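You operate a simulated robot arm through the tools that you are given. There is no shell and no other tool.

Carry out the task below with a simulated robot arm. There is one attempt and no reset: what you move stays moved.

## Task
Put the ALU test piece in the test block, shut the cover and log the block on the table scale.
Fine: the block from the holder; leave it on the plate.

The check looks at the end state, three seconds after you hand in, the way a careful person would. Anything else that was tipped, shoved, dropped, spilled or broken makes it a failure. A push-on lid holds only when it is set on centred and level and pressed home; a screw cap is set on level and turned clockwise until tight.

## Robot
A 7-joint arm with a three-finger gripper, fixed in place. Base frame: the origin is at the foot of the arm, x ahead of it, y to its left, z up; the work surface is at about z = 0.812. Units: m, rad, N and s.
With the tool pointing down near the work surface it reaches from about 0.1 to 0.88 m from the base axis. Its first joint turns from -2.897 to 2.897 rad. Payload 2.94 kg.
The TCP is the grasp point between the finger pads, 0.03 m short of the fingertips. In the tool frame z runs along the fingers and y along their closing line. The gripper opens to 0.132 m. The gripper's body begins 0.107 m behind the TCP.
Orientation is that of the tool frame in the base frame, as [roll, pitch, yaw] about the fixed x, y, z axes, in that order (R = Rz(yaw) Ry(pitch) Rx(roll)). With the fingers straight down and closing along the base's y, the tool's x points along the base's -x, its y along +y and its z along -z.

## Interface
- The arm moves only by the tool servo_tool. Its argument "targets" is a list that holds one entry, the list of rows, each a list of 7 numbers: the shift along the base's x, y, z in m, then the turn, a rotation vector about the base's x, y, z in rad, then the finger opening in m, from 0 to 0.132. In form: [[[dx, dy, dz, wx, wy, wz, hand], ...]]. A call has 1 to 20 rows; each row shifts and turns the commanded pose from where the row before left it. Rows are played at 5 a second. More than 0.05 m and 0.15 rad between two rows, or a gripper value outside its range, and nothing of the call is played. A pose out of reach is approached as far as the arm can. The call stops where the force on the tool passes 90 N (or 10 N more than at its start, if that is more) or the arm is blocked; 0.2 s more then pass. The fingers move at their own pace and stop on an object; they squeeze with about 40 N. The grip force told is the motor's: it shows also when the fingers shut on nothing. Time passes only in rows, and 0.2 s behind the last, so rows that do not move let the fingers close. It gives the time, the measured TCP pose, the force on the tool (base axes), the opening and the grip force at its end, in the units of the frame above (readings bear some noise), with the torque about the TCP (base axes, N m) and any sound that the robot's microphone picked up.
- Cameras (640 x 400 px; columns grow to the right, rows downward): "scene" is fixed at [0.4014, -0.5013, 1.54]; the picture's right is [0.48, -0.88, 0.00], its down [-0.81, -0.44, -0.39] and it looks along [0.35, 0.19, -0.92] (base axes); focal length 233 px, centre (320, 200). "wrist" rides on the gripper at [0.072, 0.003, -0.144] in the tool frame; the picture's right is [-0.04, 1.00, 0.00], its down [-0.88, -0.04, -0.48] and it looks along [-0.47, -0.02, 0.88] (tool axes); focal length 256 px, centre (320, 200). There is no depth. A picture from a camera that has moved, and an enlarged one, comes with that camera's place and axes in the base frame and with its lens.
- camera(camera): a new picture of that camera. It takes no simulated time.
- lift_body(by): slides the trunk up (or, below 0, down) by that many m; the arm rides with it, the base frame stays. It gives what a move gives, with no picture.
- close_up(camera, box): a new picture of the part [left, top, right, bottom] of that camera's present view, enlarged. It takes no simulated time.
- sign_off(): hands the job in; it is judged then, once.

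Places have to be worked out from the pictures, the camera data and where the tool is seen. Open the gripper and draw the arm clear of the work before you hand the job in, unless the task says otherwise.

The tools are called after "Request:" as name(argument=value, ...) on one line, values as JSON. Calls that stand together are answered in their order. servo_tool: Moves the arm, as the interface text tells. Its arguments: {"type":"object","properties":{"targets":{"type":"array","items":{"type":"array","items":{"type":"array","items":{"type":"number"}}}}},"required":["targets"]} The other tools are called the same way: lift_body (by) slides the trunk up or down; camera (camera) takes a picture; close_up (camera, box) takes an enlarged picture of a part of a camera's view; sign_off () hands the job in.

At the start:

```text
t: 0.0
eef_pos: [0.6269, 0.1225, 1.1049]
tool_rot: [-3.141, 0.0, -3.141]
force: [0.6, -0.1, 0.0]
ft_torque: [-0.03, 0.03, 0.01]
grip_width: 0.1318
finger_force: 0.0
trunk travel left (down, up): [-0.275, 0.265]
```

scene: 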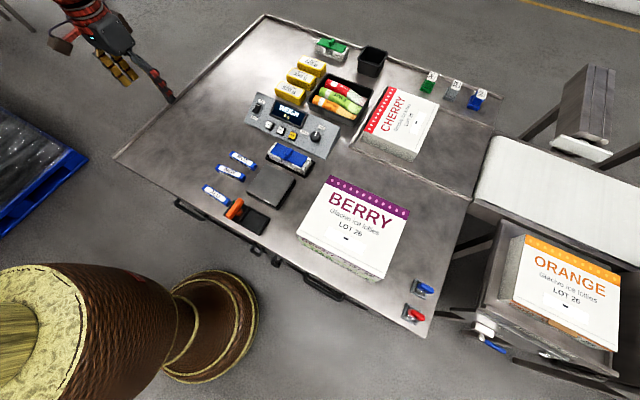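
wrist: 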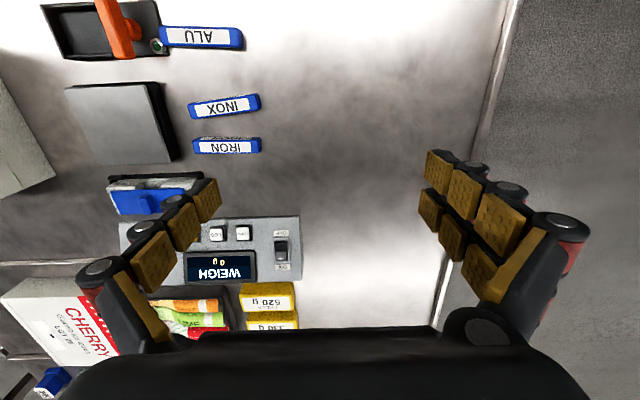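

I start by looking at the table in enlarged pictures to recognise the items before moving anything.

Request:
close_up(camera="scene", box=[180, 30, 420, 240])

Request:
close_up(camera="wrist", box=[0, 0, 320, 200])

Request:
close_up(camera="wrist", box=[0, 150, 320, 400])

Request:
close_up(camera="scene", box=[380, 50, 520, 130])

```text
1.90 times, centred on (300, 135) of scene
camera zoom: at [0.4014, -0.5013, 1.54], right [0.48, -0.88, 0.0], down [-0.81, -0.44, -0.39], along [0.35, 0.19, -0.92], focal length 444 px, centre (358, 324)
```

zoom: 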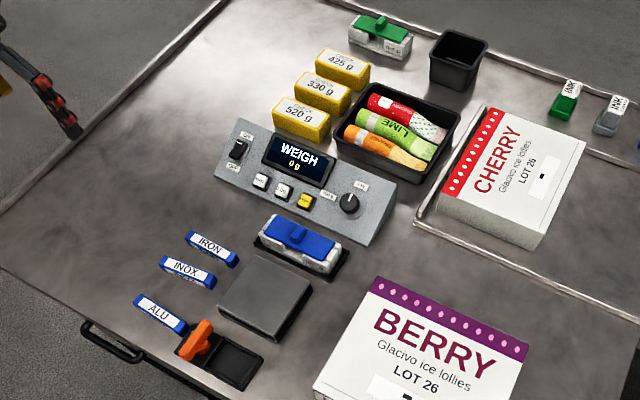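

```text
2.00 times, centred on (160, 100) of wrist
camera zoom: at [0.5538, 0.1272, 1.2487], right [0.04, 1.0, 0.0], down [0.88, -0.04, 0.48], along [0.47, -0.02, -0.88], focal length 512 px, centre (640, 400)
```

zoom: 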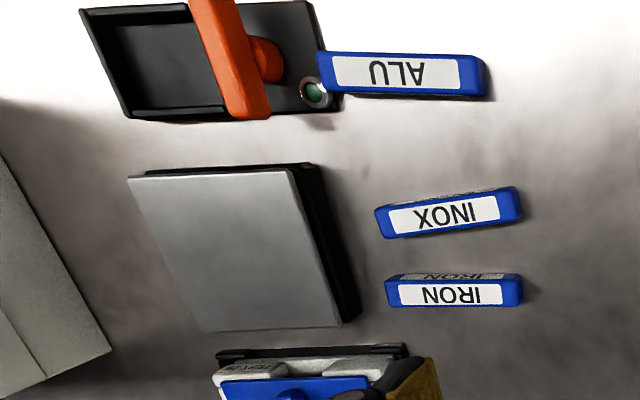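

```text
1.60 times, centred on (160, 275) of wrist
camera zoom: at [0.5538, 0.1272, 1.2487], right [0.04, 1.0, 0.0], down [0.88, -0.04, 0.48], along [0.47, -0.02, -0.88], focal length 410 px, centre (576, 80)
```

zoom: 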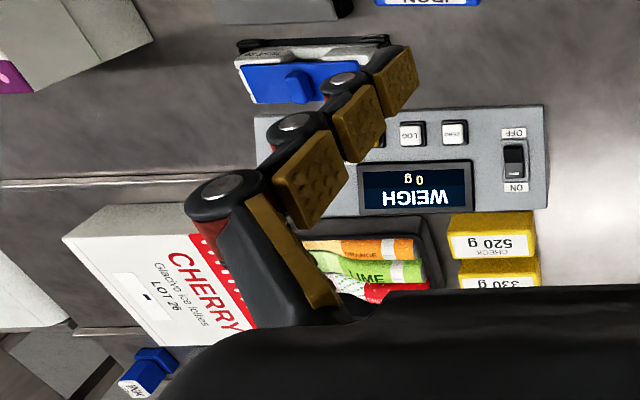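

```text
4.57 times, centred on (450, 90) of scene
camera zoom: at [0.4014, -0.5013, 1.54], right [0.48, -0.88, 0.0], down [-0.81, -0.44, -0.39], along [0.35, 0.19, -0.92], focal length 1065 px, centre (-274, 703)
```

zoom: 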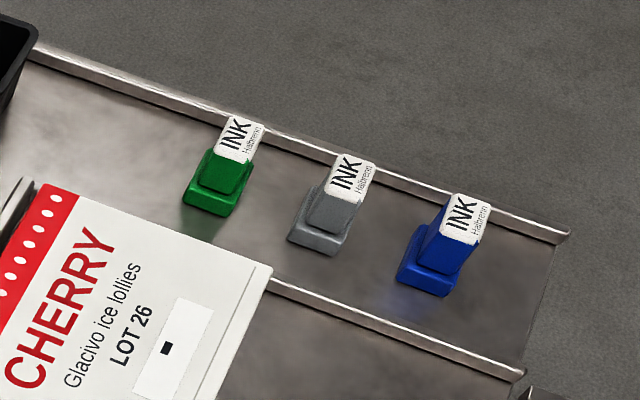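

I see a blue-lid block in a black holder and a green-lid block far off; I enlarge the scale panel, both blocks and the ALU area.

Request:
close_up(camera="scene", box=[240, 85, 340, 150])

Request:
close_up(camera="scene", box=[255, 130, 325, 175])

Request:
close_up(camera="scene", box=[300, 30, 370, 75])

Request:
close_up(camera="scene", box=[195, 145, 305, 240])

Request:
close_up(camera="scene", box=[390, 270, 450, 330])

```text
6.15 times, centred on (290, 118) of scene
camera zoom: at [0.4014, -0.5013, 1.54], right [0.48, -0.88, 0.0], down [-0.81, -0.44, -0.39], along [0.35, 0.19, -0.92], focal length 1433 px, centre (505, 708)
```

zoom: 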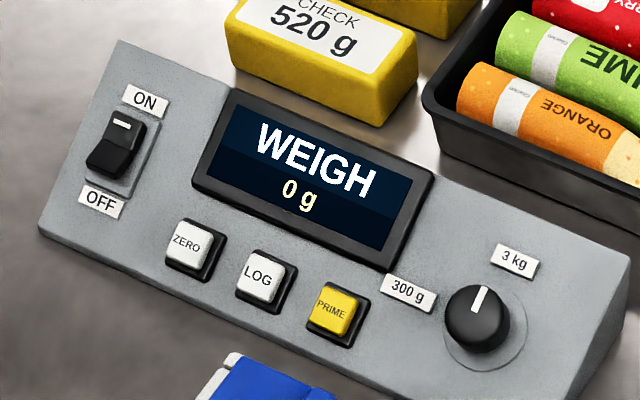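

```text
8.89 times, centred on (290, 152) of scene
camera zoom: at [0.4014, -0.5013, 1.54], right [0.48, -0.88, 0.0], down [-0.81, -0.44, -0.39], along [0.35, 0.19, -0.92], focal length 2070 px, centre (587, 622)
```

zoom: 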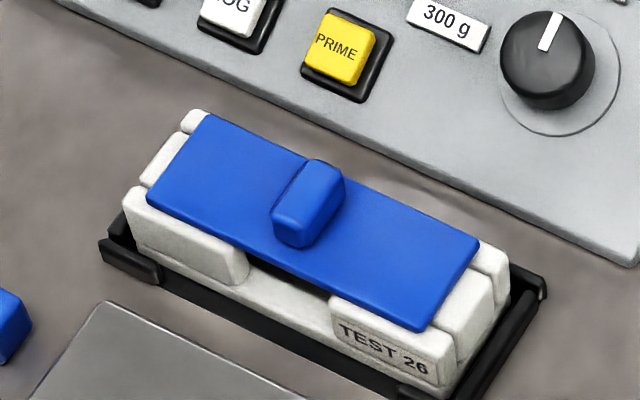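

```text
8.89 times, centred on (335, 52) of scene
camera zoom: at [0.4014, -0.5013, 1.54], right [0.48, -0.88, 0.0], down [-0.81, -0.44, -0.39], along [0.35, 0.19, -0.92], focal length 2070 px, centre (187, 1511)
```

zoom: 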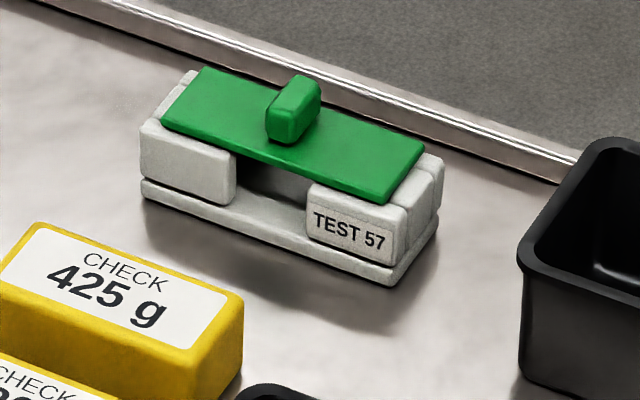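

```text
4.21 times, centred on (250, 192) of scene
camera zoom: at [0.4014, -0.5013, 1.54], right [0.48, -0.88, 0.0], down [-0.81, -0.44, -0.39], along [0.35, 0.19, -0.92], focal length 981 px, centre (615, 232)
```

zoom: 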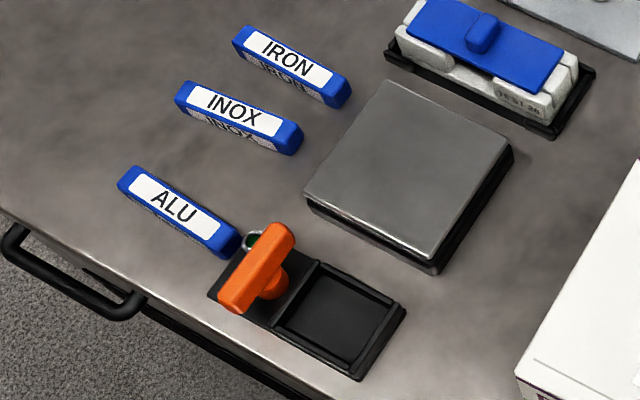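

```text
6.67 times, centred on (420, 300) of scene
camera zoom: at [0.4014, -0.5013, 1.54], right [0.48, -0.88, 0.0], down [-0.81, -0.44, -0.39], along [0.35, 0.19, -0.92], focal length 1553 px, centre (-347, -467)
```

zoom: 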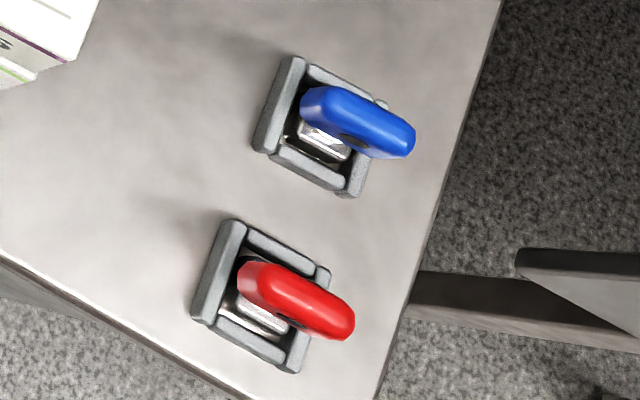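

The block in the holder is TEST 26 with a blue cover (about x 0.757, y -0.19); the scale shows WEIGH 0 g, and ALU lies at about (0.52, -0.035). I move the wrist camera over the block for a closer look.

Request:
servo_tool(targets=[[[0.01, -0.045, -0.01, 0, 0, 0, 0.132], [0.01, -0.045, -0.01, 0, 0, 0, 0.132], [0.01, -0.045, -0.01, 0, 0, 0, 0.132], [0.01, -0.045, -0.01, 0, 0, 0, 0.132], [0.01, -0.045, -0.01, 0, 0, 0, 0.132], [0.01, -0.045, -0.01, 0, 0, 0, 0.132], [0.01, -0.042, -0.01, 0, 0, 0, 0.132], [0, 0, 0, 0, 0, 0, 0.132]]])

Request:
camera(camera="wrist")

Request:
camera(camera="scene")

```text
t: 1.8
eef_pos: [0.6966, -0.192, 1.0402]
tool_rot: [3.142, -0.001, -3.141]
force: [-0.4, 0.3, 0.1]
ft_torque: [-0.01, 0.0, -0.03]
grip_width: 0.1318
finger_force: 0.1
trunk travel left (down, up): [-0.275, 0.265]
```

```text
taken
camera wrist: at [0.6234, -0.1882, 1.1836], right [0.04, 1.0, 0.0], down [0.88, -0.04, 0.48], along [0.48, -0.02, -0.88], focal length 256 px, centre (320, 200)
```

wrist: 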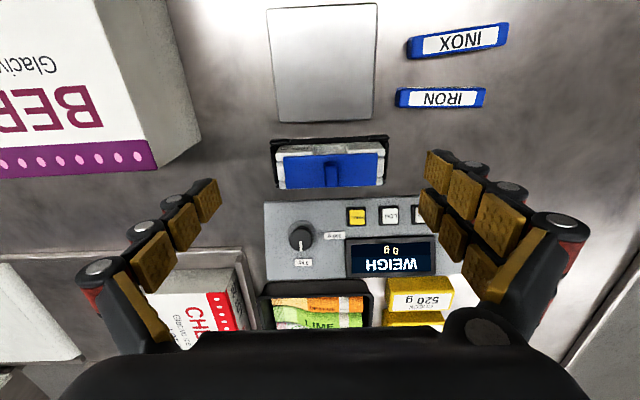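

```text
taken
```

scene: 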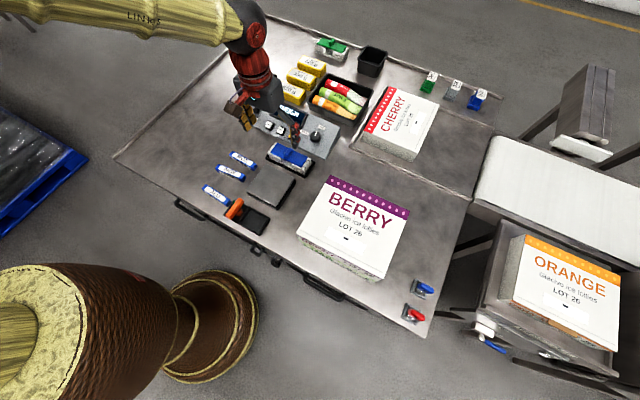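

The block is centred in front of the gripper; I lower about 8 cm and enlarge the block to see how the cover is held.

Request:
servo_tool(targets=[[[0, 0, -0.03, 0, 0, 0, 0.132], [0, 0, -0.03, 0, 0, 0, 0.132], [0, 0, -0.02, 0, 0, 0, 0.132], [0, 0, 0, 0, 0, 0, 0.132]]])

Request:
close_up(camera="wrist", box=[220, 80, 420, 220])

Request:
camera(camera="wrist")

```text
t: 2.8
eef_pos: [0.6977, -0.192, 0.9583]
tool_rot: [3.14, 0.001, 3.14]
force: [-0.7, 0.4, 0.2]
ft_torque: [-0.02, 0.0, 0.02]
grip_width: 0.132
finger_force: 0.0
trunk travel left (down, up): [-0.275, 0.265]
```

```text
2.86 times, centred on (320, 150) of wrist
camera zoom: at [0.6248, -0.1884, 1.1009], right [0.04, 1.0, 0.0], down [0.88, -0.04, 0.48], along [0.48, -0.02, -0.88], focal length 731 px, centre (320, 343)
```

zoom: 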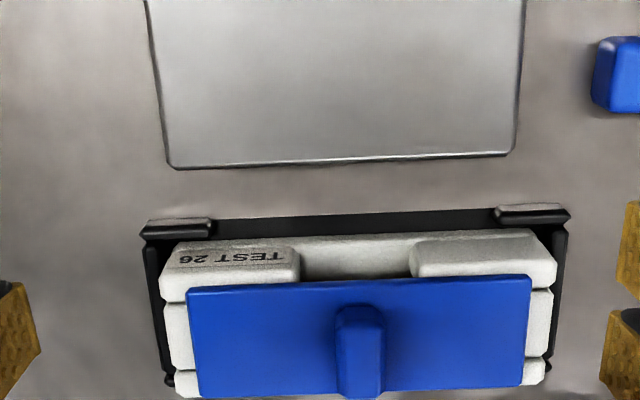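

```text
taken
camera wrist: at [0.6248, -0.1884, 1.1009], right [0.04, 1.0, 0.0], down [0.88, -0.04, 0.48], along [0.48, -0.02, -0.88], focal length 256 px, centre (320, 200)
```

wrist: 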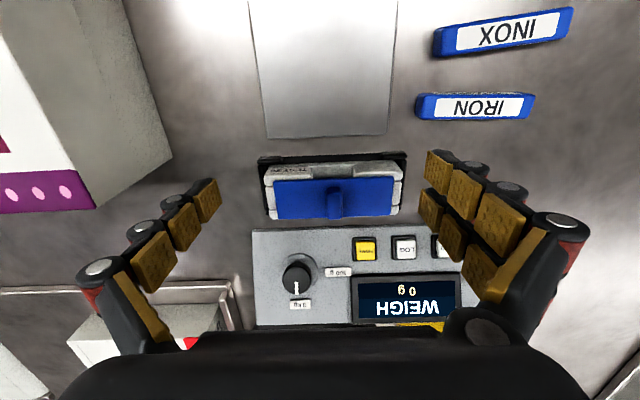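

The cover lies flat at about z 0.85 with its ridge centred near (0.759, -0.180), the ridge running along x. I move over the ridge with the fingers partly closed and stop above it to check alignment.

Request:
servo_tool(targets=[[[0.03, 0.006, 0, 0, 0, 0, 0.08], [0.031, 0.006, 0, 0, 0, 0, 0.06], [0, 0, -0.02, 0, 0, 0, 0.06], [0, 0, -0.02, 0, 0, 0, 0.06], [0, 0, 0, 0, 0, 0, 0.06]]])

Request:
camera(camera="wrist")

Request:
close_up(camera="wrist", box=[220, 120, 420, 260])

Request:
close_up(camera="scene", box=[240, 85, 340, 175])

```text
t: 4.0
eef_pos: [0.7578, -0.1799, 0.9171]
tool_rot: [-3.141, 0.0, 3.142]
force: [0.1, -0.4, 0.6]
ft_torque: [0.01, 0.02, 0.02]
grip_width: 0.0601
finger_force: 0.1
trunk travel left (down, up): [-0.275, 0.265]
```

```text
taken
camera wrist: at [0.6853, -0.1767, 1.0606], right [0.04, 1.0, 0.0], down [0.88, -0.04, 0.48], along [0.48, -0.02, -0.88], focal length 256 px, centre (320, 200)
```

wrist: 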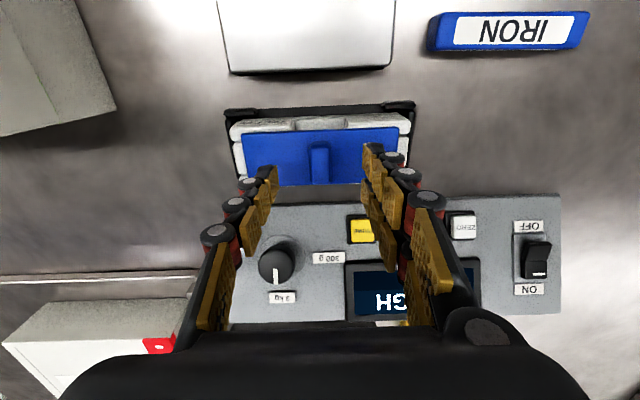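

```text
2.86 times, centred on (320, 190) of wrist
camera zoom: at [0.6853, -0.1767, 1.0606], right [0.04, 1.0, 0.0], down [0.88, -0.04, 0.48], along [0.48, -0.02, -0.88], focal length 731 px, centre (320, 229)
```

zoom: 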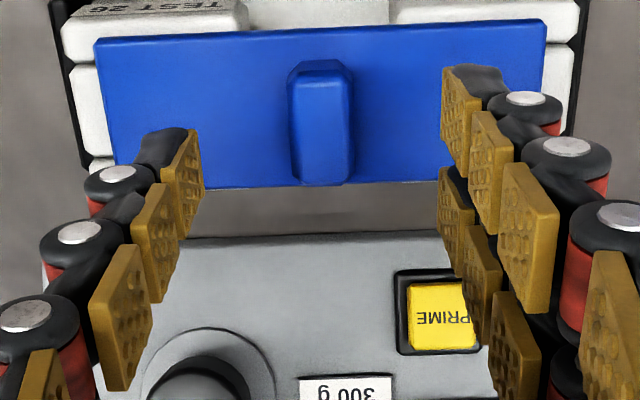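

```text
4.44 times, centred on (290, 130) of scene
camera zoom: at [0.4014, -0.5013, 1.54], right [0.48, -0.88, 0.0], down [-0.81, -0.44, -0.39], along [0.35, 0.19, -0.92], focal length 1035 px, centre (453, 511)
```

zoom: 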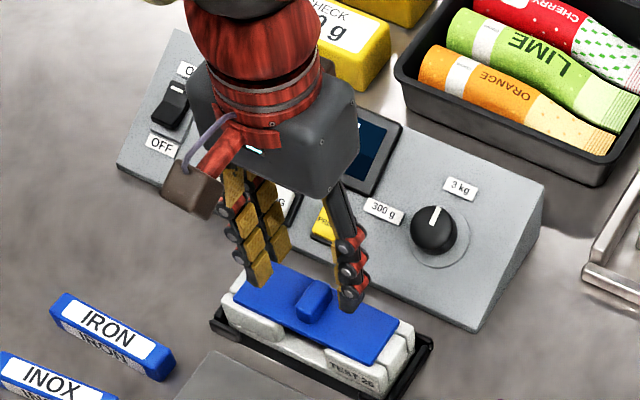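

The ridge is at about (0.757, -0.1795), matching the TCP. I descend 3 cm so the fingertips straddle the ridge just above the cover and then close.

Request:
servo_tool(targets=[[[0, 0, -0.015, 0, 0, 0, 0.06], [0, 0, -0.012, 0, 0, 0, 0.06], [0, 0, 0, 0, 0, 0, 0.06], [0, 0, 0, 0, 0, 0, 0.06]]])

Request:
close_up(camera="wrist", box=[220, 100, 420, 240])

Request:
close_up(camera="scene", box=[250, 120, 330, 175])

```text
t: 5.0
eef_pos: [0.7582, -0.179, 0.8891]
tool_rot: [3.14, -0.002, 3.141]
force: [0.5, -0.4, 0.9]
ft_torque: [0.0, 0.02, -0.01]
grip_width: 0.0598
finger_force: 0.0
trunk travel left (down, up): [-0.275, 0.265]
```

```text
2.86 times, centred on (320, 170) of wrist
camera zoom: at [0.6854, -0.1743, 1.032], right [0.04, 1.0, 0.0], down [0.88, -0.04, 0.48], along [0.47, -0.02, -0.88], focal length 731 px, centre (320, 286)
```

zoom: 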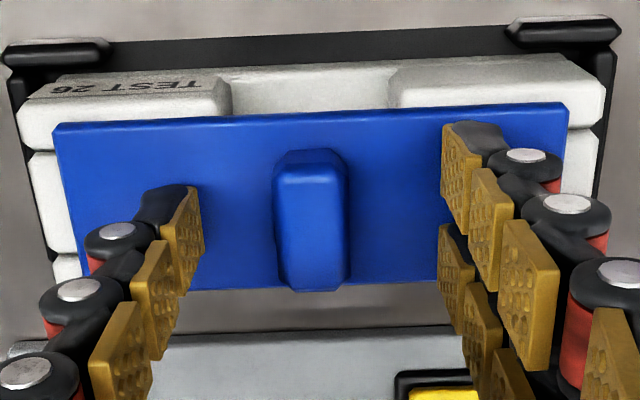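

```text
7.27 times, centred on (290, 148) of scene
camera zoom: at [0.4014, -0.5013, 1.54], right [0.48, -0.88, 0.0], down [-0.81, -0.44, -0.39], along [0.35, 0.19, -0.92], focal length 1694 px, centre (538, 582)
```

zoom: 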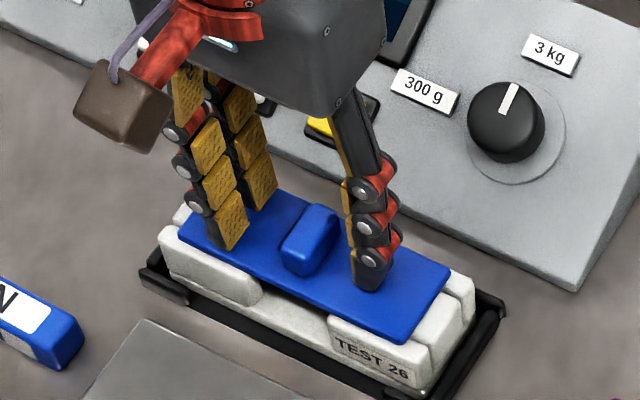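

Ridge sits about 2 mm to -y of the finger midline and the tips are several mm above the cover. I correct, drop 4 mm more and close on the ridge.

Request:
servo_tool(targets=[[[0, -0.002, -0.004, 0, 0, 0, 0.06], [0, 0, 0, 0, 0, 0, 0.03], [0, 0, 0, 0, 0, 0, 0.005], [0, 0, 0, 0, 0, 0, 0.005], [0, 0, 0, 0, 0, 0, 0.005], [0, 0, 0, 0, 0, 0, 0.005]]])

Request:
close_up(camera="wrist", box=[220, 100, 420, 240])

```text
t: 6.4
eef_pos: [0.7587, -0.1805, 0.8857]
tool_rot: [3.141, 0.002, 3.141]
force: [2.6, 0.7, 8.6]
ft_torque: [0.06, -0.11, -0.01]
grip_width: 0.0171
finger_force: 34.9
trunk travel left (down, up): [-0.275, 0.265]
```

```text
2.86 times, centred on (320, 170) of wrist
camera zoom: at [0.6853, -0.176, 1.0286], right [0.04, 1.0, 0.0], down [0.88, -0.04, 0.48], along [0.48, -0.02, -0.88], focal length 731 px, centre (320, 286)
```

zoom: 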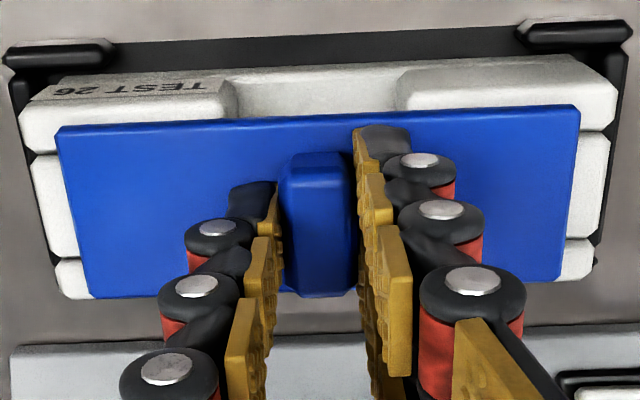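

The ridge is held (17 mm, 35 N). I lift slowly in small steps and watch the force to learn how the cover is held.

Request:
servo_tool(targets=[[[0, 0, 0.003, 0, 0, 0, 0.005], [0, 0, 0.004, 0, 0, 0, 0.005], [0, 0, 0.005, 0, 0, 0, 0.005], [0, 0, 0.005, 0, 0, 0, 0.005], [0, 0, 0, 0, 0, 0, 0.005]]])

Request:
close_up(camera="scene", box=[250, 120, 330, 175])

Request:
close_up(camera="wrist", box=[220, 100, 420, 240])

```text
t: 7.6
eef_pos: [0.7584, -0.1802, 0.9012]
tool_rot: [-3.142, 0.0, 3.141]
force: [-0.5, 0.5, -4.0]
ft_torque: [-0.03, 0.0, 0.02]
grip_width: 0.0169
finger_force: 40.3
trunk travel left (down, up): [-0.275, 0.265]
```

```text
7.27 times, centred on (290, 148) of scene
camera zoom: at [0.4014, -0.5013, 1.54], right [0.48, -0.88, 0.0], down [-0.81, -0.44, -0.39], along [0.35, 0.19, -0.92], focal length 1694 px, centre (538, 582)
```

zoom: 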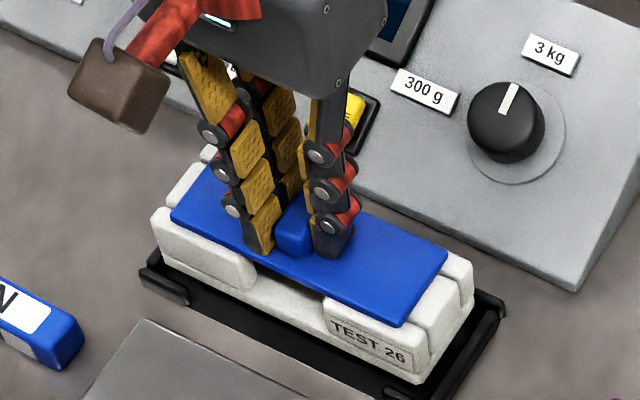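

```text
2.86 times, centred on (320, 170) of wrist
camera zoom: at [0.6855, -0.1757, 1.0441], right [0.04, 1.0, 0.0], down [0.88, -0.04, 0.47], along [0.47, -0.02, -0.88], focal length 731 px, centre (320, 286)
```

zoom: 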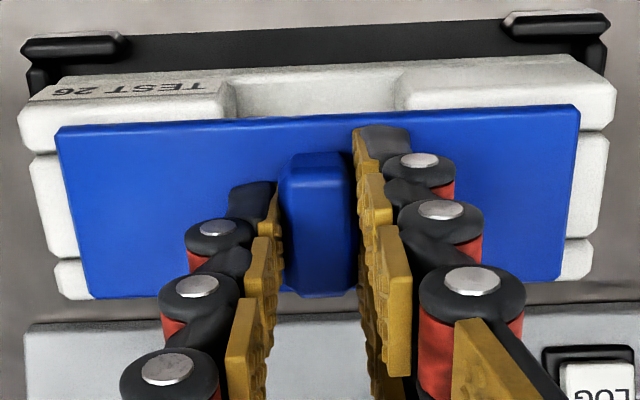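

The whole block came up with the cover (about 4 N extra), so the cover is not simply lifted off; it is probably a slide or held by a snap. I lower the block straight back into the holder and release to inspect the cover from the side.

Request:
servo_tool(targets=[[[0, 0, -0.005, 0, 0, 0, 0.005], [0, 0, -0.005, 0, 0, 0, 0.005], [0, 0, -0.004, 0, 0, 0, 0.005], [0, 0, -0.002, 0, 0, 0, 0.005], [0, 0, 0, 0, 0, 0, 0.005]]])

Request:
close_up(camera="scene", box=[250, 120, 330, 175])

Request:
close_up(camera="wrist", box=[220, 100, 420, 240])

```text
t: 8.8
eef_pos: [0.7568, -0.1794, 0.8859]
tool_rot: [3.141, 0.001, -3.141]
force: [-2.1, 0.9, 2.3]
ft_torque: [0.08, -0.03, 0.0]
grip_width: 0.0171
finger_force: 39.7
trunk travel left (down, up): [-0.275, 0.265]
```

```text
7.27 times, centred on (290, 148) of scene
camera zoom: at [0.4014, -0.5013, 1.54], right [0.48, -0.88, 0.0], down [-0.81, -0.44, -0.39], along [0.35, 0.19, -0.92], focal length 1694 px, centre (538, 582)
```

zoom: 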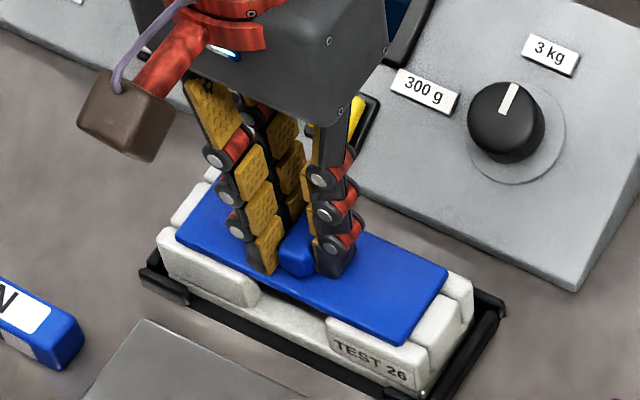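

```text
2.86 times, centred on (320, 170) of wrist
camera zoom: at [0.6843, -0.1755, 1.0287], right [0.04, 1.0, 0.0], down [0.88, -0.04, 0.48], along [0.48, -0.02, -0.88], focal length 731 px, centre (320, 286)
```

zoom: 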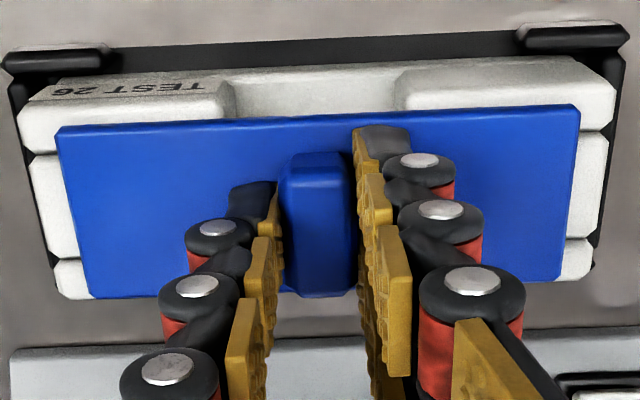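

The block is seated again. I release, rise, then back off and tilt the tool so the wrist camera looks nearly horizontally at the block's side.

Request:
servo_tool(targets=[[[0, 0, 0, 0, 0, 0, 0.04], [0, 0, 0, 0, 0, 0, 0.06], [0, 0, 0.03, 0, 0, 0, 0.08], [0, 0, 0.04, 0, 0, 0, 0.132], [-0.04, 0, 0.01, 0, -0.15, 0, 0.132], [-0.04, 0, 0, 0, -0.15, 0, 0.132], [-0.04, 0, 0, 0, -0.15, 0, 0.132], [-0.04, 0, -0.01, 0, -0.15, 0, 0.132], [0, 0, -0.01, 0, -0.15, 0, 0.132], [0, 0, 0, 0, 0, 0, 0.132]]])

Request:
camera(camera="wrist")

Request:
close_up(camera="scene", box=[200, 60, 360, 200])

```text
t: 11.0
eef_pos: [0.6, -0.1763, 0.9451]
tool_rot: [-3.139, 0.75, -3.139]
force: [0.9, 0.4, 0.9]
ft_torque: [-0.01, 0.08, 0.02]
grip_width: 0.1316
finger_force: 0.0
trunk travel left (down, up): [-0.275, 0.265]
```

```text
taken
camera wrist: at [0.4481, -0.173, 1.0002], right [0.03, 1.0, 0.03], down [0.32, -0.04, 0.95], along [0.95, -0.02, -0.32], focal length 256 px, centre (320, 200)
```

wrist: 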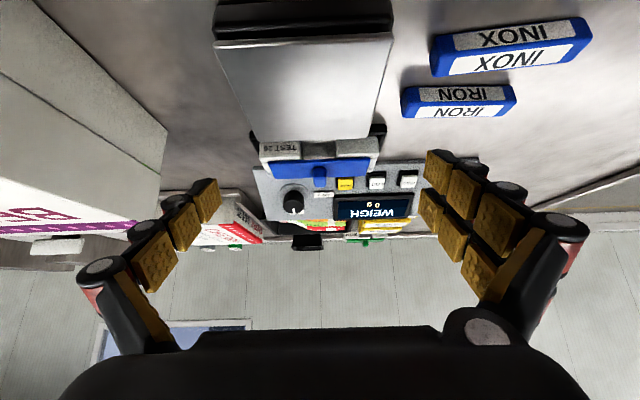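

```text
2.86 times, centred on (280, 130) of scene
camera zoom: at [0.4014, -0.5013, 1.54], right [0.48, -0.88, 0.0], down [-0.81, -0.44, -0.39], along [0.35, 0.19, -0.92], focal length 665 px, centre (434, 400)
```

zoom: 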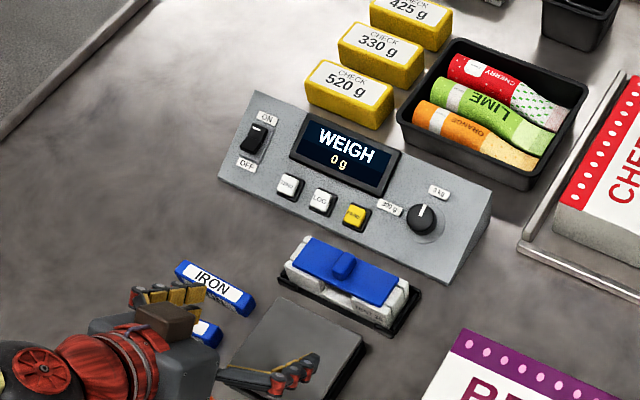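

The wrist picture is upside-down (image down = base up). I enlarge the block's side.

Request:
close_up(camera="wrist", box=[240, 120, 400, 220])

Request:
close_up(camera="wrist", box=[250, 120, 320, 195])

Request:
close_up(camera="wrist", box=[320, 120, 390, 195])

```text
4.00 times, centred on (320, 170) of wrist
camera zoom: at [0.4481, -0.173, 1.0002], right [0.03, 1.0, 0.03], down [0.32, -0.04, 0.95], along [0.95, -0.02, -0.32], focal length 1024 px, centre (320, 320)
```

zoom: 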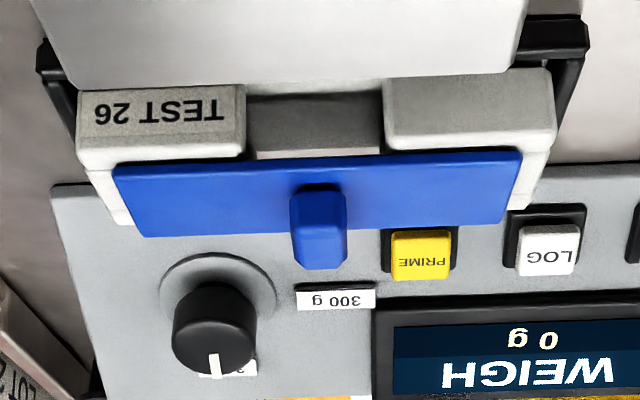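

```text
5.33 times, centred on (285, 158) of wrist
camera zoom: at [0.4481, -0.173, 1.0002], right [0.03, 1.0, 0.03], down [0.32, -0.04, 0.95], along [0.95, -0.02, -0.32], focal length 1365 px, centre (507, 427)
```

zoom: 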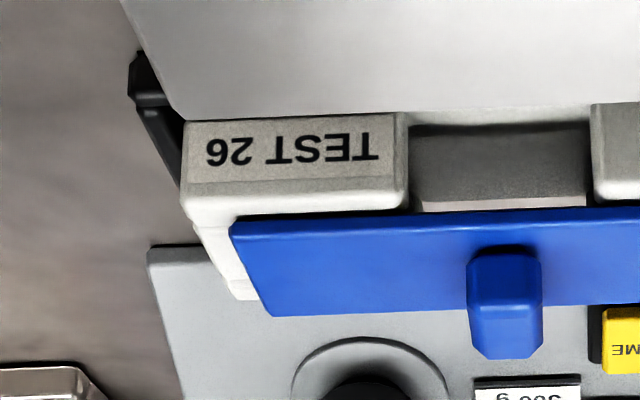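

```text
5.33 times, centred on (355, 158) of wrist
camera zoom: at [0.4481, -0.173, 1.0002], right [0.03, 1.0, 0.03], down [0.32, -0.04, 0.95], along [0.95, -0.02, -0.32], focal length 1365 px, centre (133, 427)
```

zoom: 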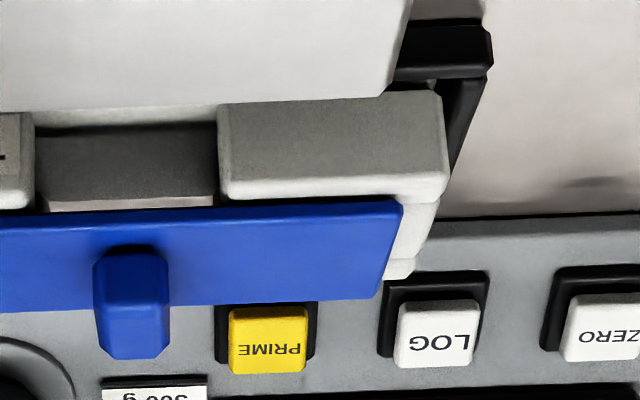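

No hinge or groove shows from the near side, and the pocket looks empty through the notch. I swing round to look at the block end-on from the +y side to see how the cover is guided.

Request:
servo_tool(targets=[[[0, 0.015, 0.02, 0, 0, -0.15, 0.132], [0, 0.02, 0.02, 0, 0, -0.15, 0.132], [0.01, 0.02, 0.01, 0, 0, -0.15, 0.132], [0.02, 0.02, 0, 0, 0, -0.15, 0.132], [0.02, 0.02, 0, 0, 0, -0.15, 0.132], [0.02, 0.02, 0, 0, 0, -0.15, 0.132], [0.02, 0.015, 0, 0, 0, -0.15, 0.132], [0.02, 0.01, 0, 0, 0, -0.15, 0.132], [0.02, 0.006, 0, 0, 0, -0.15, 0.132], [0.02, 0, 0, 0, 0, -0.15, 0.132], [0.007, 0, 0, 0, 0, -0.07, 0.132], [0, 0, -0.025, 0, 0, 0, 0.132], [0, 0, -0.025, 0, 0, 0, 0.132], [0, 0, 0, 0, 0, 0, 0.132]]])

Request:
camera(camera="wrist")

Request:
camera(camera="scene")

```text
t: 14.0
eef_pos: [0.7392, -0.0545, 0.9298]
tool_rot: [3.126, 0.689, 1.674]
force: [-0.1, -0.5, 0.8]
ft_torque: [0.0, -0.01, 0.0]
grip_width: 0.132
finger_force: 0.2
out of reach, approached as far as the arm can: row 2, 3
trunk travel left (down, up): [-0.275, 0.265]
```

```text
taken
camera wrist: at [0.7248, 0.0923, 0.9936], right [1.0, 0.08, 0.04], down [-0.01, -0.38, 0.93], along [0.09, -0.92, -0.38], focal length 256 px, centre (320, 200)
```

wrist: 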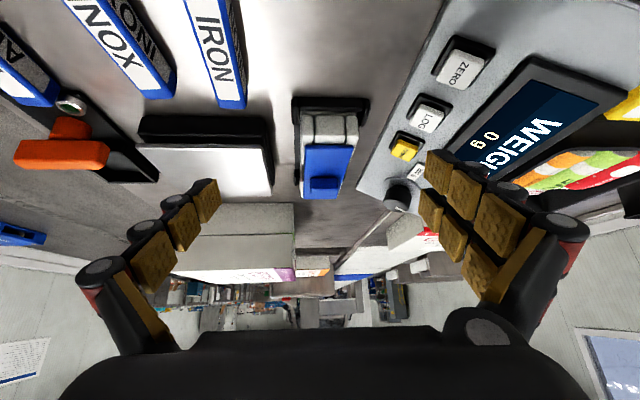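

```text
taken
```

scene: 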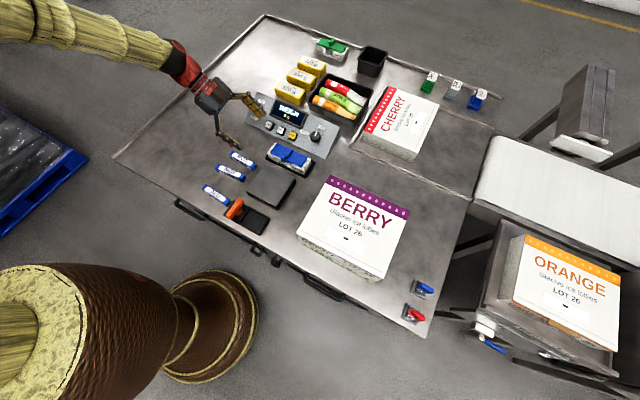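

Now I enlarge the end-on view of the block.

Request:
close_up(camera="wrist", box=[275, 85, 395, 210])

```text
3.20 times, centred on (335, 148) of wrist
camera zoom: at [0.7248, 0.0923, 0.9936], right [1.0, 0.08, 0.04], down [-0.01, -0.38, 0.93], along [0.09, -0.92, -0.38], focal length 819 px, centre (272, 368)
```

zoom: 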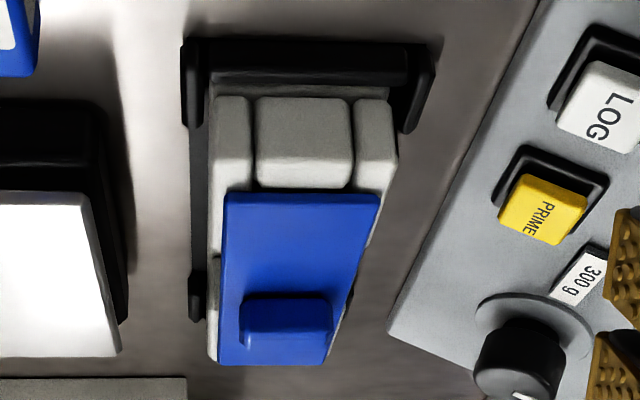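

The cover is symmetric on the block with no hinge, so a lengthwise slide (ridge across it) or a snap fit are the candidates. I straighten the tool back to vertical and return above the ridge.

Request:
servo_tool(targets=[[[0, 0, 0.01, 0.137, 0.0142, 0, 0.1], [0, 0, 0.01, 0.137, 0.0142, 0, 0.08], [0, 0, 0.01, 0.137, 0.0142, 0, 0.06], [0, 0, 0, 0.137, 0.0142, 0, 0.06], [0, 0, 0, 0.137, 0.0142, 0, 0.06], [0, -0.012, 0, 0, 0, 0.1467, 0.06], [0.002, -0.012, 0, 0, 0, 0.1467, 0.06], [0.002, -0.012, 0, 0, 0, 0.1467, 0.06], [0.002, -0.012, 0, 0, 0, 0.1467, 0.06], [0.002, -0.012, 0, 0, 0, 0.1467, 0.06], [0.002, -0.012, 0, 0, 0, 0.1467, 0.06], [0.002, -0.013, 0, 0, 0, 0.1467, 0.06], [0.002, -0.013, 0, 0, 0, 0.1467, 0.06], [0.002, -0.013, 0, 0, 0, 0.1467, 0.06], [0.003, -0.013, 0, 0, 0, 0.1467, 0.06], [0, 0, 0, 0, 0, 0, 0.06]]])

```text
t: 17.4
eef_pos: [0.589, -0.1306, 0.851]
tool_rot: [3.136, 0.266, 2.836]
force: [-0.6, 0.3, 1.0]
ft_torque: [0.01, 0.0, 0.0]
grip_width: 0.0696
finger_force: 0.2
out of reach, approached as far as the arm can: row 4, 5, 8, 9, 10, 11, 12, 13, 14, 15
trunk travel left (down, up): [-0.275, 0.265]
```

The arm ran against a limit and ended somewhere unplanned and low (z 0.851); I look at once to see whether anything was touched.

Request:
camera(camera="scene")

Request:
camera(camera="wrist")

Request:
close_up(camera="scene", box=[180, 100, 340, 240])

```text
taken
```

scene: 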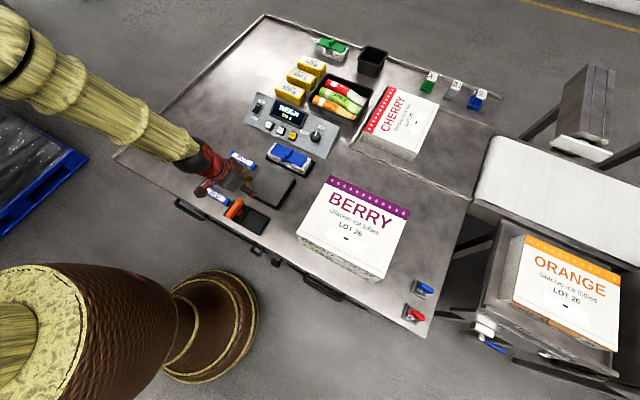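

```text
taken
camera wrist: at [0.4868, -0.0966, 0.9707], right [0.34, 0.94, 0.02], down [0.68, -0.26, 0.69], along [0.65, -0.22, -0.72], focal length 256 px, centre (320, 200)
```

wrist: 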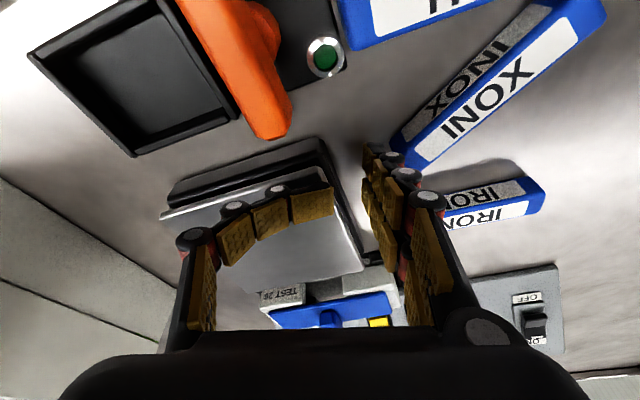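

```text
2.86 times, centred on (260, 170) of scene
camera zoom: at [0.4014, -0.5013, 1.54], right [0.48, -0.88, 0.0], down [-0.81, -0.44, -0.39], along [0.35, 0.19, -0.92], focal length 665 px, centre (491, 286)
```

zoom: 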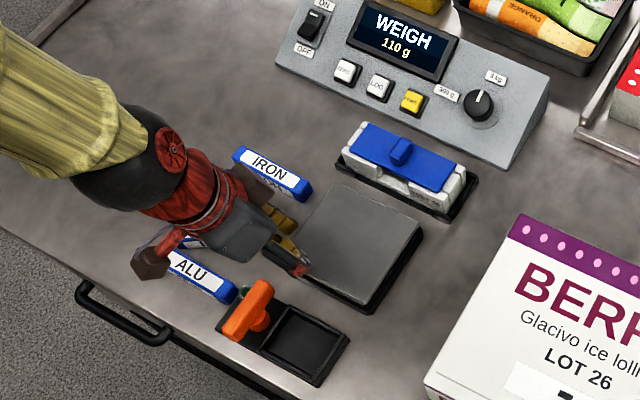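

A fingertip rests lightly on the scale plate (110 g); nothing looks tipped. I raise straight up in small steps before anything else.

Request:
servo_tool(targets=[[[0, 0, 0.01, 0, 0, 0, 0.07], [0, 0, 0.015, 0, 0, 0, 0.07], [0, 0, 0.02, 0, 0, 0, 0.07], [0, 0, 0.03, 0, 0, 0, 0.07], [0, 0, 0.03, 0, 0, 0, 0.07], [0, 0, 0, 0, 0, 0, 0.07]]])

Request:
close_up(camera="scene", box=[180, 100, 340, 240])

Request:
camera(camera="wrist")

```text
t: 18.8
eef_pos: [0.6112, -0.1244, 0.9347]
tool_rot: [3.07, 0.3, 2.879]
force: [0.5, -0.3, 0.7]
ft_torque: [0.0, 0.04, 0.02]
grip_width: 0.0701
finger_force: 0.1
out of reach, approached as far as the arm can: row 1, 2, 3
trunk travel left (down, up): [-0.275, 0.265]
```

```text
2.86 times, centred on (260, 170) of scene
camera zoom: at [0.4014, -0.5013, 1.54], right [0.48, -0.88, 0.0], down [-0.81, -0.44, -0.39], along [0.35, 0.19, -0.92], focal length 665 px, centre (491, 286)
```

zoom: 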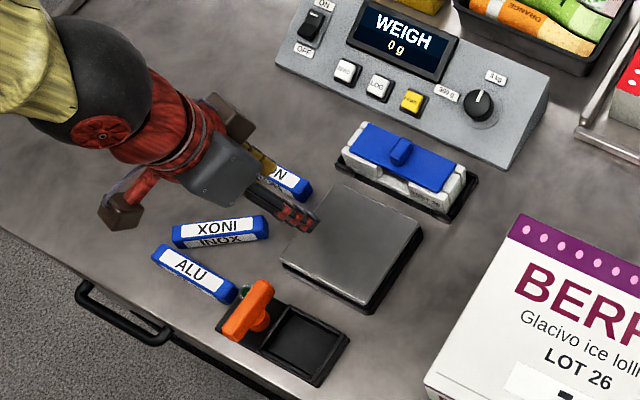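

```text
taken
camera wrist: at [0.5011, -0.1012, 1.0516], right [0.28, 0.96, 0.08], down [0.66, -0.25, 0.71], along [0.7, -0.14, -0.7], focal length 256 px, centre (320, 200)
```

wrist: 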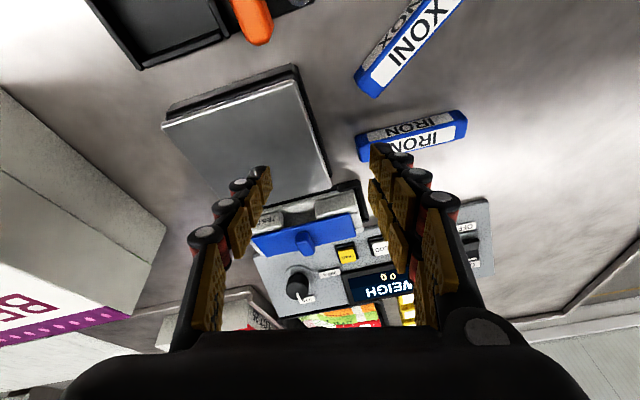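

INOX was nudged round by the wrist's detour (its original pose was centre (0.608, -0.0235), ends (0.613,-0.079) and (0.603,0.032)); I will put it back. First I bring the arm up and back to a vertical, square posture in open air.

Request:
servo_tool(targets=[[[0, 0.01, 0.03, 0, 0, 0, 0.07], [0, 0.01, 0.03, 0, 0, 0, 0.07], [0, 0.01, 0.03, 0, 0, 0, 0.07], [0, 0, 0, 0, 0, 0, 0.07]]])

```text
t: 19.8
eef_pos: [0.6107, -0.0946, 1.0272]
tool_rot: [3.073, 0.298, 2.88]
force: [0.3, -0.2, -0.6]
ft_torque: [0.0, -0.02, -0.01]
grip_width: 0.0698
finger_force: 0.0
trunk travel left (down, up): [-0.275, 0.265]
```

The translation is being followed again without limits. Now I take out the tilt and the remaining yaw in small steps.

Request:
servo_tool(targets=[[[0, 0, 0.01, 0.002, 0.1, 0, 0.07], [0, 0, 0, 0.002, 0.1, 0, 0.07], [0, 0, 0, 0.003, 0.108, 0, 0.07], [0, 0, 0, 0, 0, 0.09, 0.07], [0, 0, 0, 0, 0, 0.09, 0.07], [0, 0, 0, 0, 0, 0.08, 0.07], [0, 0, 0, 0, 0, 0, 0.07]]])

Request:
camera(camera="scene")

Request:
camera(camera="wrist")

```text
t: 21.4
eef_pos: [0.6103, -0.093, 1.0366]
tool_rot: [-3.139, 0.0, -3.132]
force: [-0.4, 0.3, -0.4]
ft_torque: [0.02, 0.01, 0.0]
grip_width: 0.0699
finger_force: 0.1
trunk travel left (down, up): [-0.275, 0.265]
```

```text
taken
```

scene: 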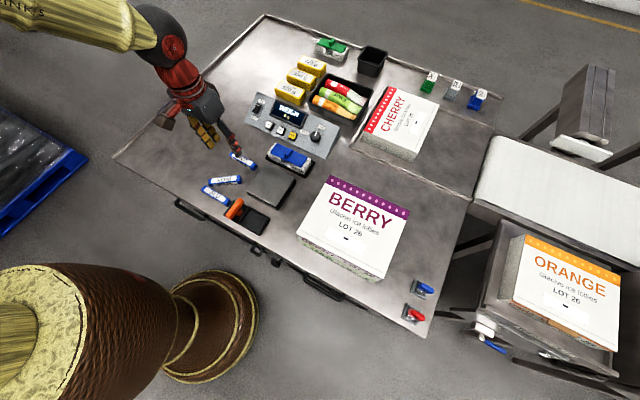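

```text
taken
camera wrist: at [0.5377, -0.0892, 1.1802], right [0.03, 1.0, 0.0], down [0.88, -0.03, 0.47], along [0.47, -0.02, -0.88], focal length 256 px, centre (320, 200)
```

wrist: 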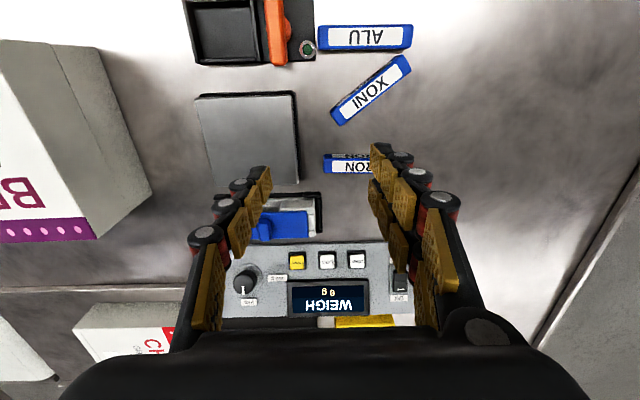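

Posture is square again. INOX now lies with centre about (0.572, -0.028), axis about 122° from x; I rotate the tool in open air toward +z yaw, in small steps, to find a grasp orientation for it.

Request:
servo_tool(targets=[[[0, 0, 0, 0, 0, 0.13, 0.07], [0, 0, 0, 0, 0, 0.13, 0.07], [0, 0, 0, 0, 0, 0.13, 0.07], [0, 0, 0, 0, 0, 0.13, 0.07], [0, 0, 0, 0, 0, 0.13, 0.07], [0, 0, 0, 0, 0, 0.13, 0.07], [0, 0, 0, 0, 0, 0.13, 0.07], [0, 0, 0, 0, 0, 0.13, 0.07], [0, 0, 0, 0, 0, 0, 0.07]]])

```text
t: 23.4
eef_pos: [0.6106, -0.0916, 1.0382]
tool_rot: [-3.138, -0.001, -2.09]
force: [0.3, -0.6, 0.1]
ft_torque: [0.01, 0.02, 0.03]
grip_width: 0.0702
finger_force: 0.0
trunk travel left (down, up): [-0.275, 0.265]
```

Yaw is followed cleanly. I continue the turn to align with INOX and move above it, staying high.

Request:
servo_tool(targets=[[[-0.006, 0.01, 0, 0, 0, 0.134, 0.06], [-0.006, 0.01, 0, 0, 0, 0.134, 0.06], [-0.006, 0.01, 0, 0, 0, 0.134, 0.06], [-0.006, 0.01, 0, 0, 0, 0.134, 0.06], [-0.006, 0.01, 0, 0, 0, 0.134, 0.06], [-0.005, 0.01, -0.02, 0, 0, 0.134, 0.06], [-0.004, 0.004, -0.02, 0, 0, 0.134, 0.06], [0, 0, -0.02, 0, 0, 0.134, 0.06], [0, 0, 0, 0, 0, 0, 0.06]]])

Request:
camera(camera="wrist")

Request:
close_up(camera="scene", box=[195, 145, 305, 240])

```text
t: 25.4
eef_pos: [0.57, -0.0286, 0.9756]
tool_rot: [-3.14, 0.001, -1.018]
force: [0.1, 0.0, 0.1]
ft_torque: [0.02, 0.0, 0.01]
grip_width: 0.0603
finger_force: 0.1
trunk travel left (down, up): [-0.275, 0.265]
```

```text
taken
camera wrist: at [0.6059, -0.0907, 1.1192], right [-0.87, -0.49, 0.0], down [-0.43, 0.77, 0.48], along [-0.23, 0.42, -0.88], focal length 256 px, centre (320, 200)
```

wrist: 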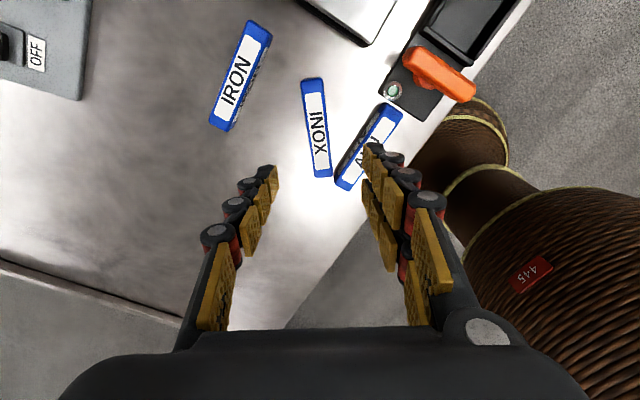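

```text
4.21 times, centred on (250, 192) of scene
camera zoom: at [0.4014, -0.5013, 1.54], right [0.48, -0.88, 0.0], down [-0.81, -0.44, -0.39], along [0.35, 0.19, -0.92], focal length 981 px, centre (615, 232)
```

zoom: 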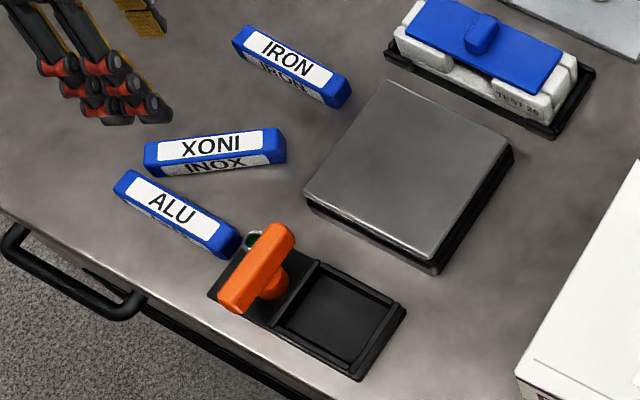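

The INOX label now reads "XONI" from the scene camera, so I check closely whether the stick was rolled a quarter turn besides being turned.

Request:
close_up(camera="scene", box=[205, 155, 260, 210])

Request:
close_up(camera="wrist", box=[200, 10, 420, 200])

```text
7.27 times, centred on (232, 182) of scene
camera zoom: at [0.4014, -0.5013, 1.54], right [0.48, -0.88, 0.0], down [-0.81, -0.44, -0.39], along [0.35, 0.19, -0.92], focal length 1694 px, centre (956, 327)
```

zoom: 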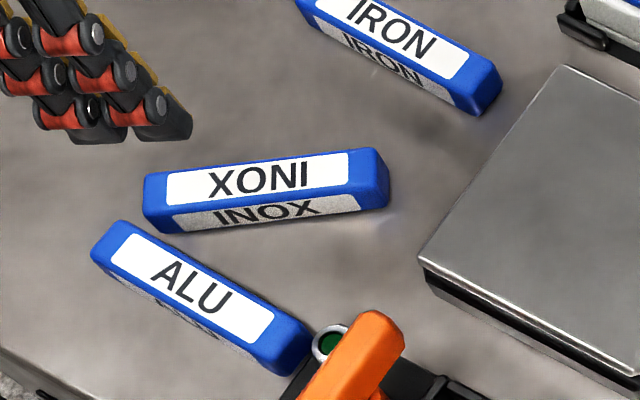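

```text
2.11 times, centred on (310, 105) of wrist
camera zoom: at [0.6059, -0.0907, 1.1192], right [-0.87, -0.49, 0.0], down [-0.43, 0.77, 0.48], along [-0.23, 0.42, -0.88], focal length 539 px, centre (341, 400)
```

zoom: 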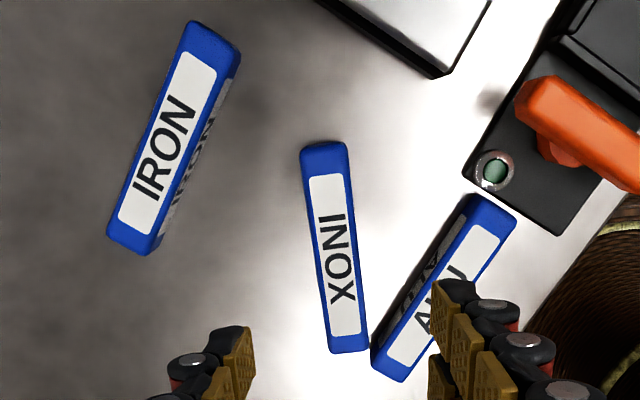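

INOX did roll a quarter turn (toward -x) and shifted about 3.5 cm; centre now about (0.575, -0.030), axis about 125°. I will pick it up, turn it back to its old heading, and then roll it back with a push; first I align and descend part of the way.

Request:
servo_tool(targets=[[[0.005, -0.0015, -0.02, 0, 0, 0.063, 0.05], [0, 0, -0.03, 0, 0, 0, 0.05], [0, 0, -0.02, 0, 0, 0, 0.05], [0, 0, 0, 0, 0, 0, 0.05]]])

Request:
camera(camera="wrist")

Request:
close_up(camera="wrist", box=[220, 80, 420, 240])

```text
t: 26.4
eef_pos: [0.5752, -0.0298, 0.9071]
tool_rot: [-3.139, 0.0, -0.955]
force: [-0.7, -0.6, 0.3]
ft_torque: [0.0, -0.01, 0.03]
grip_width: 0.0501
finger_force: 0.0
trunk travel left (down, up): [-0.275, 0.265]
```

```text
taken
camera wrist: at [0.6136, -0.0904, 1.0503], right [-0.84, -0.54, 0.0], down [-0.48, 0.74, 0.48], along [-0.26, 0.4, -0.88], focal length 256 px, centre (320, 200)
```

wrist: 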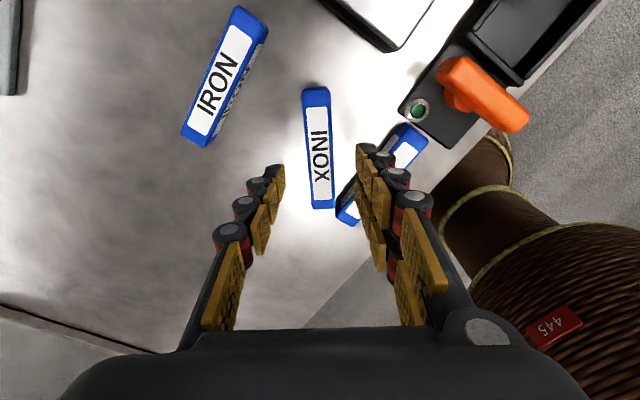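

```text
2.50 times, centred on (320, 160) of wrist
camera zoom: at [0.6136, -0.0904, 1.0503], right [-0.84, -0.54, 0.0], down [-0.48, 0.74, 0.48], along [-0.26, 0.4, -0.88], focal length 640 px, centre (320, 300)
```

zoom: 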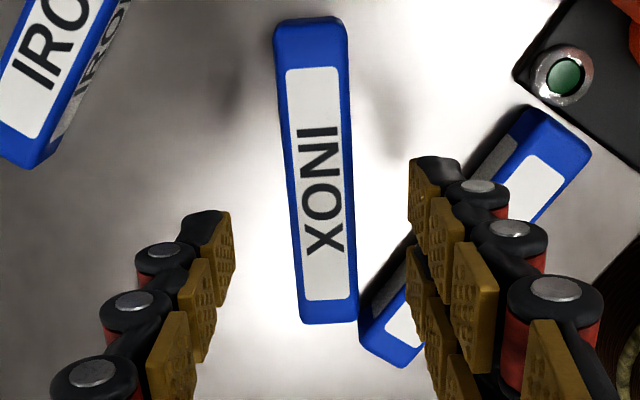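

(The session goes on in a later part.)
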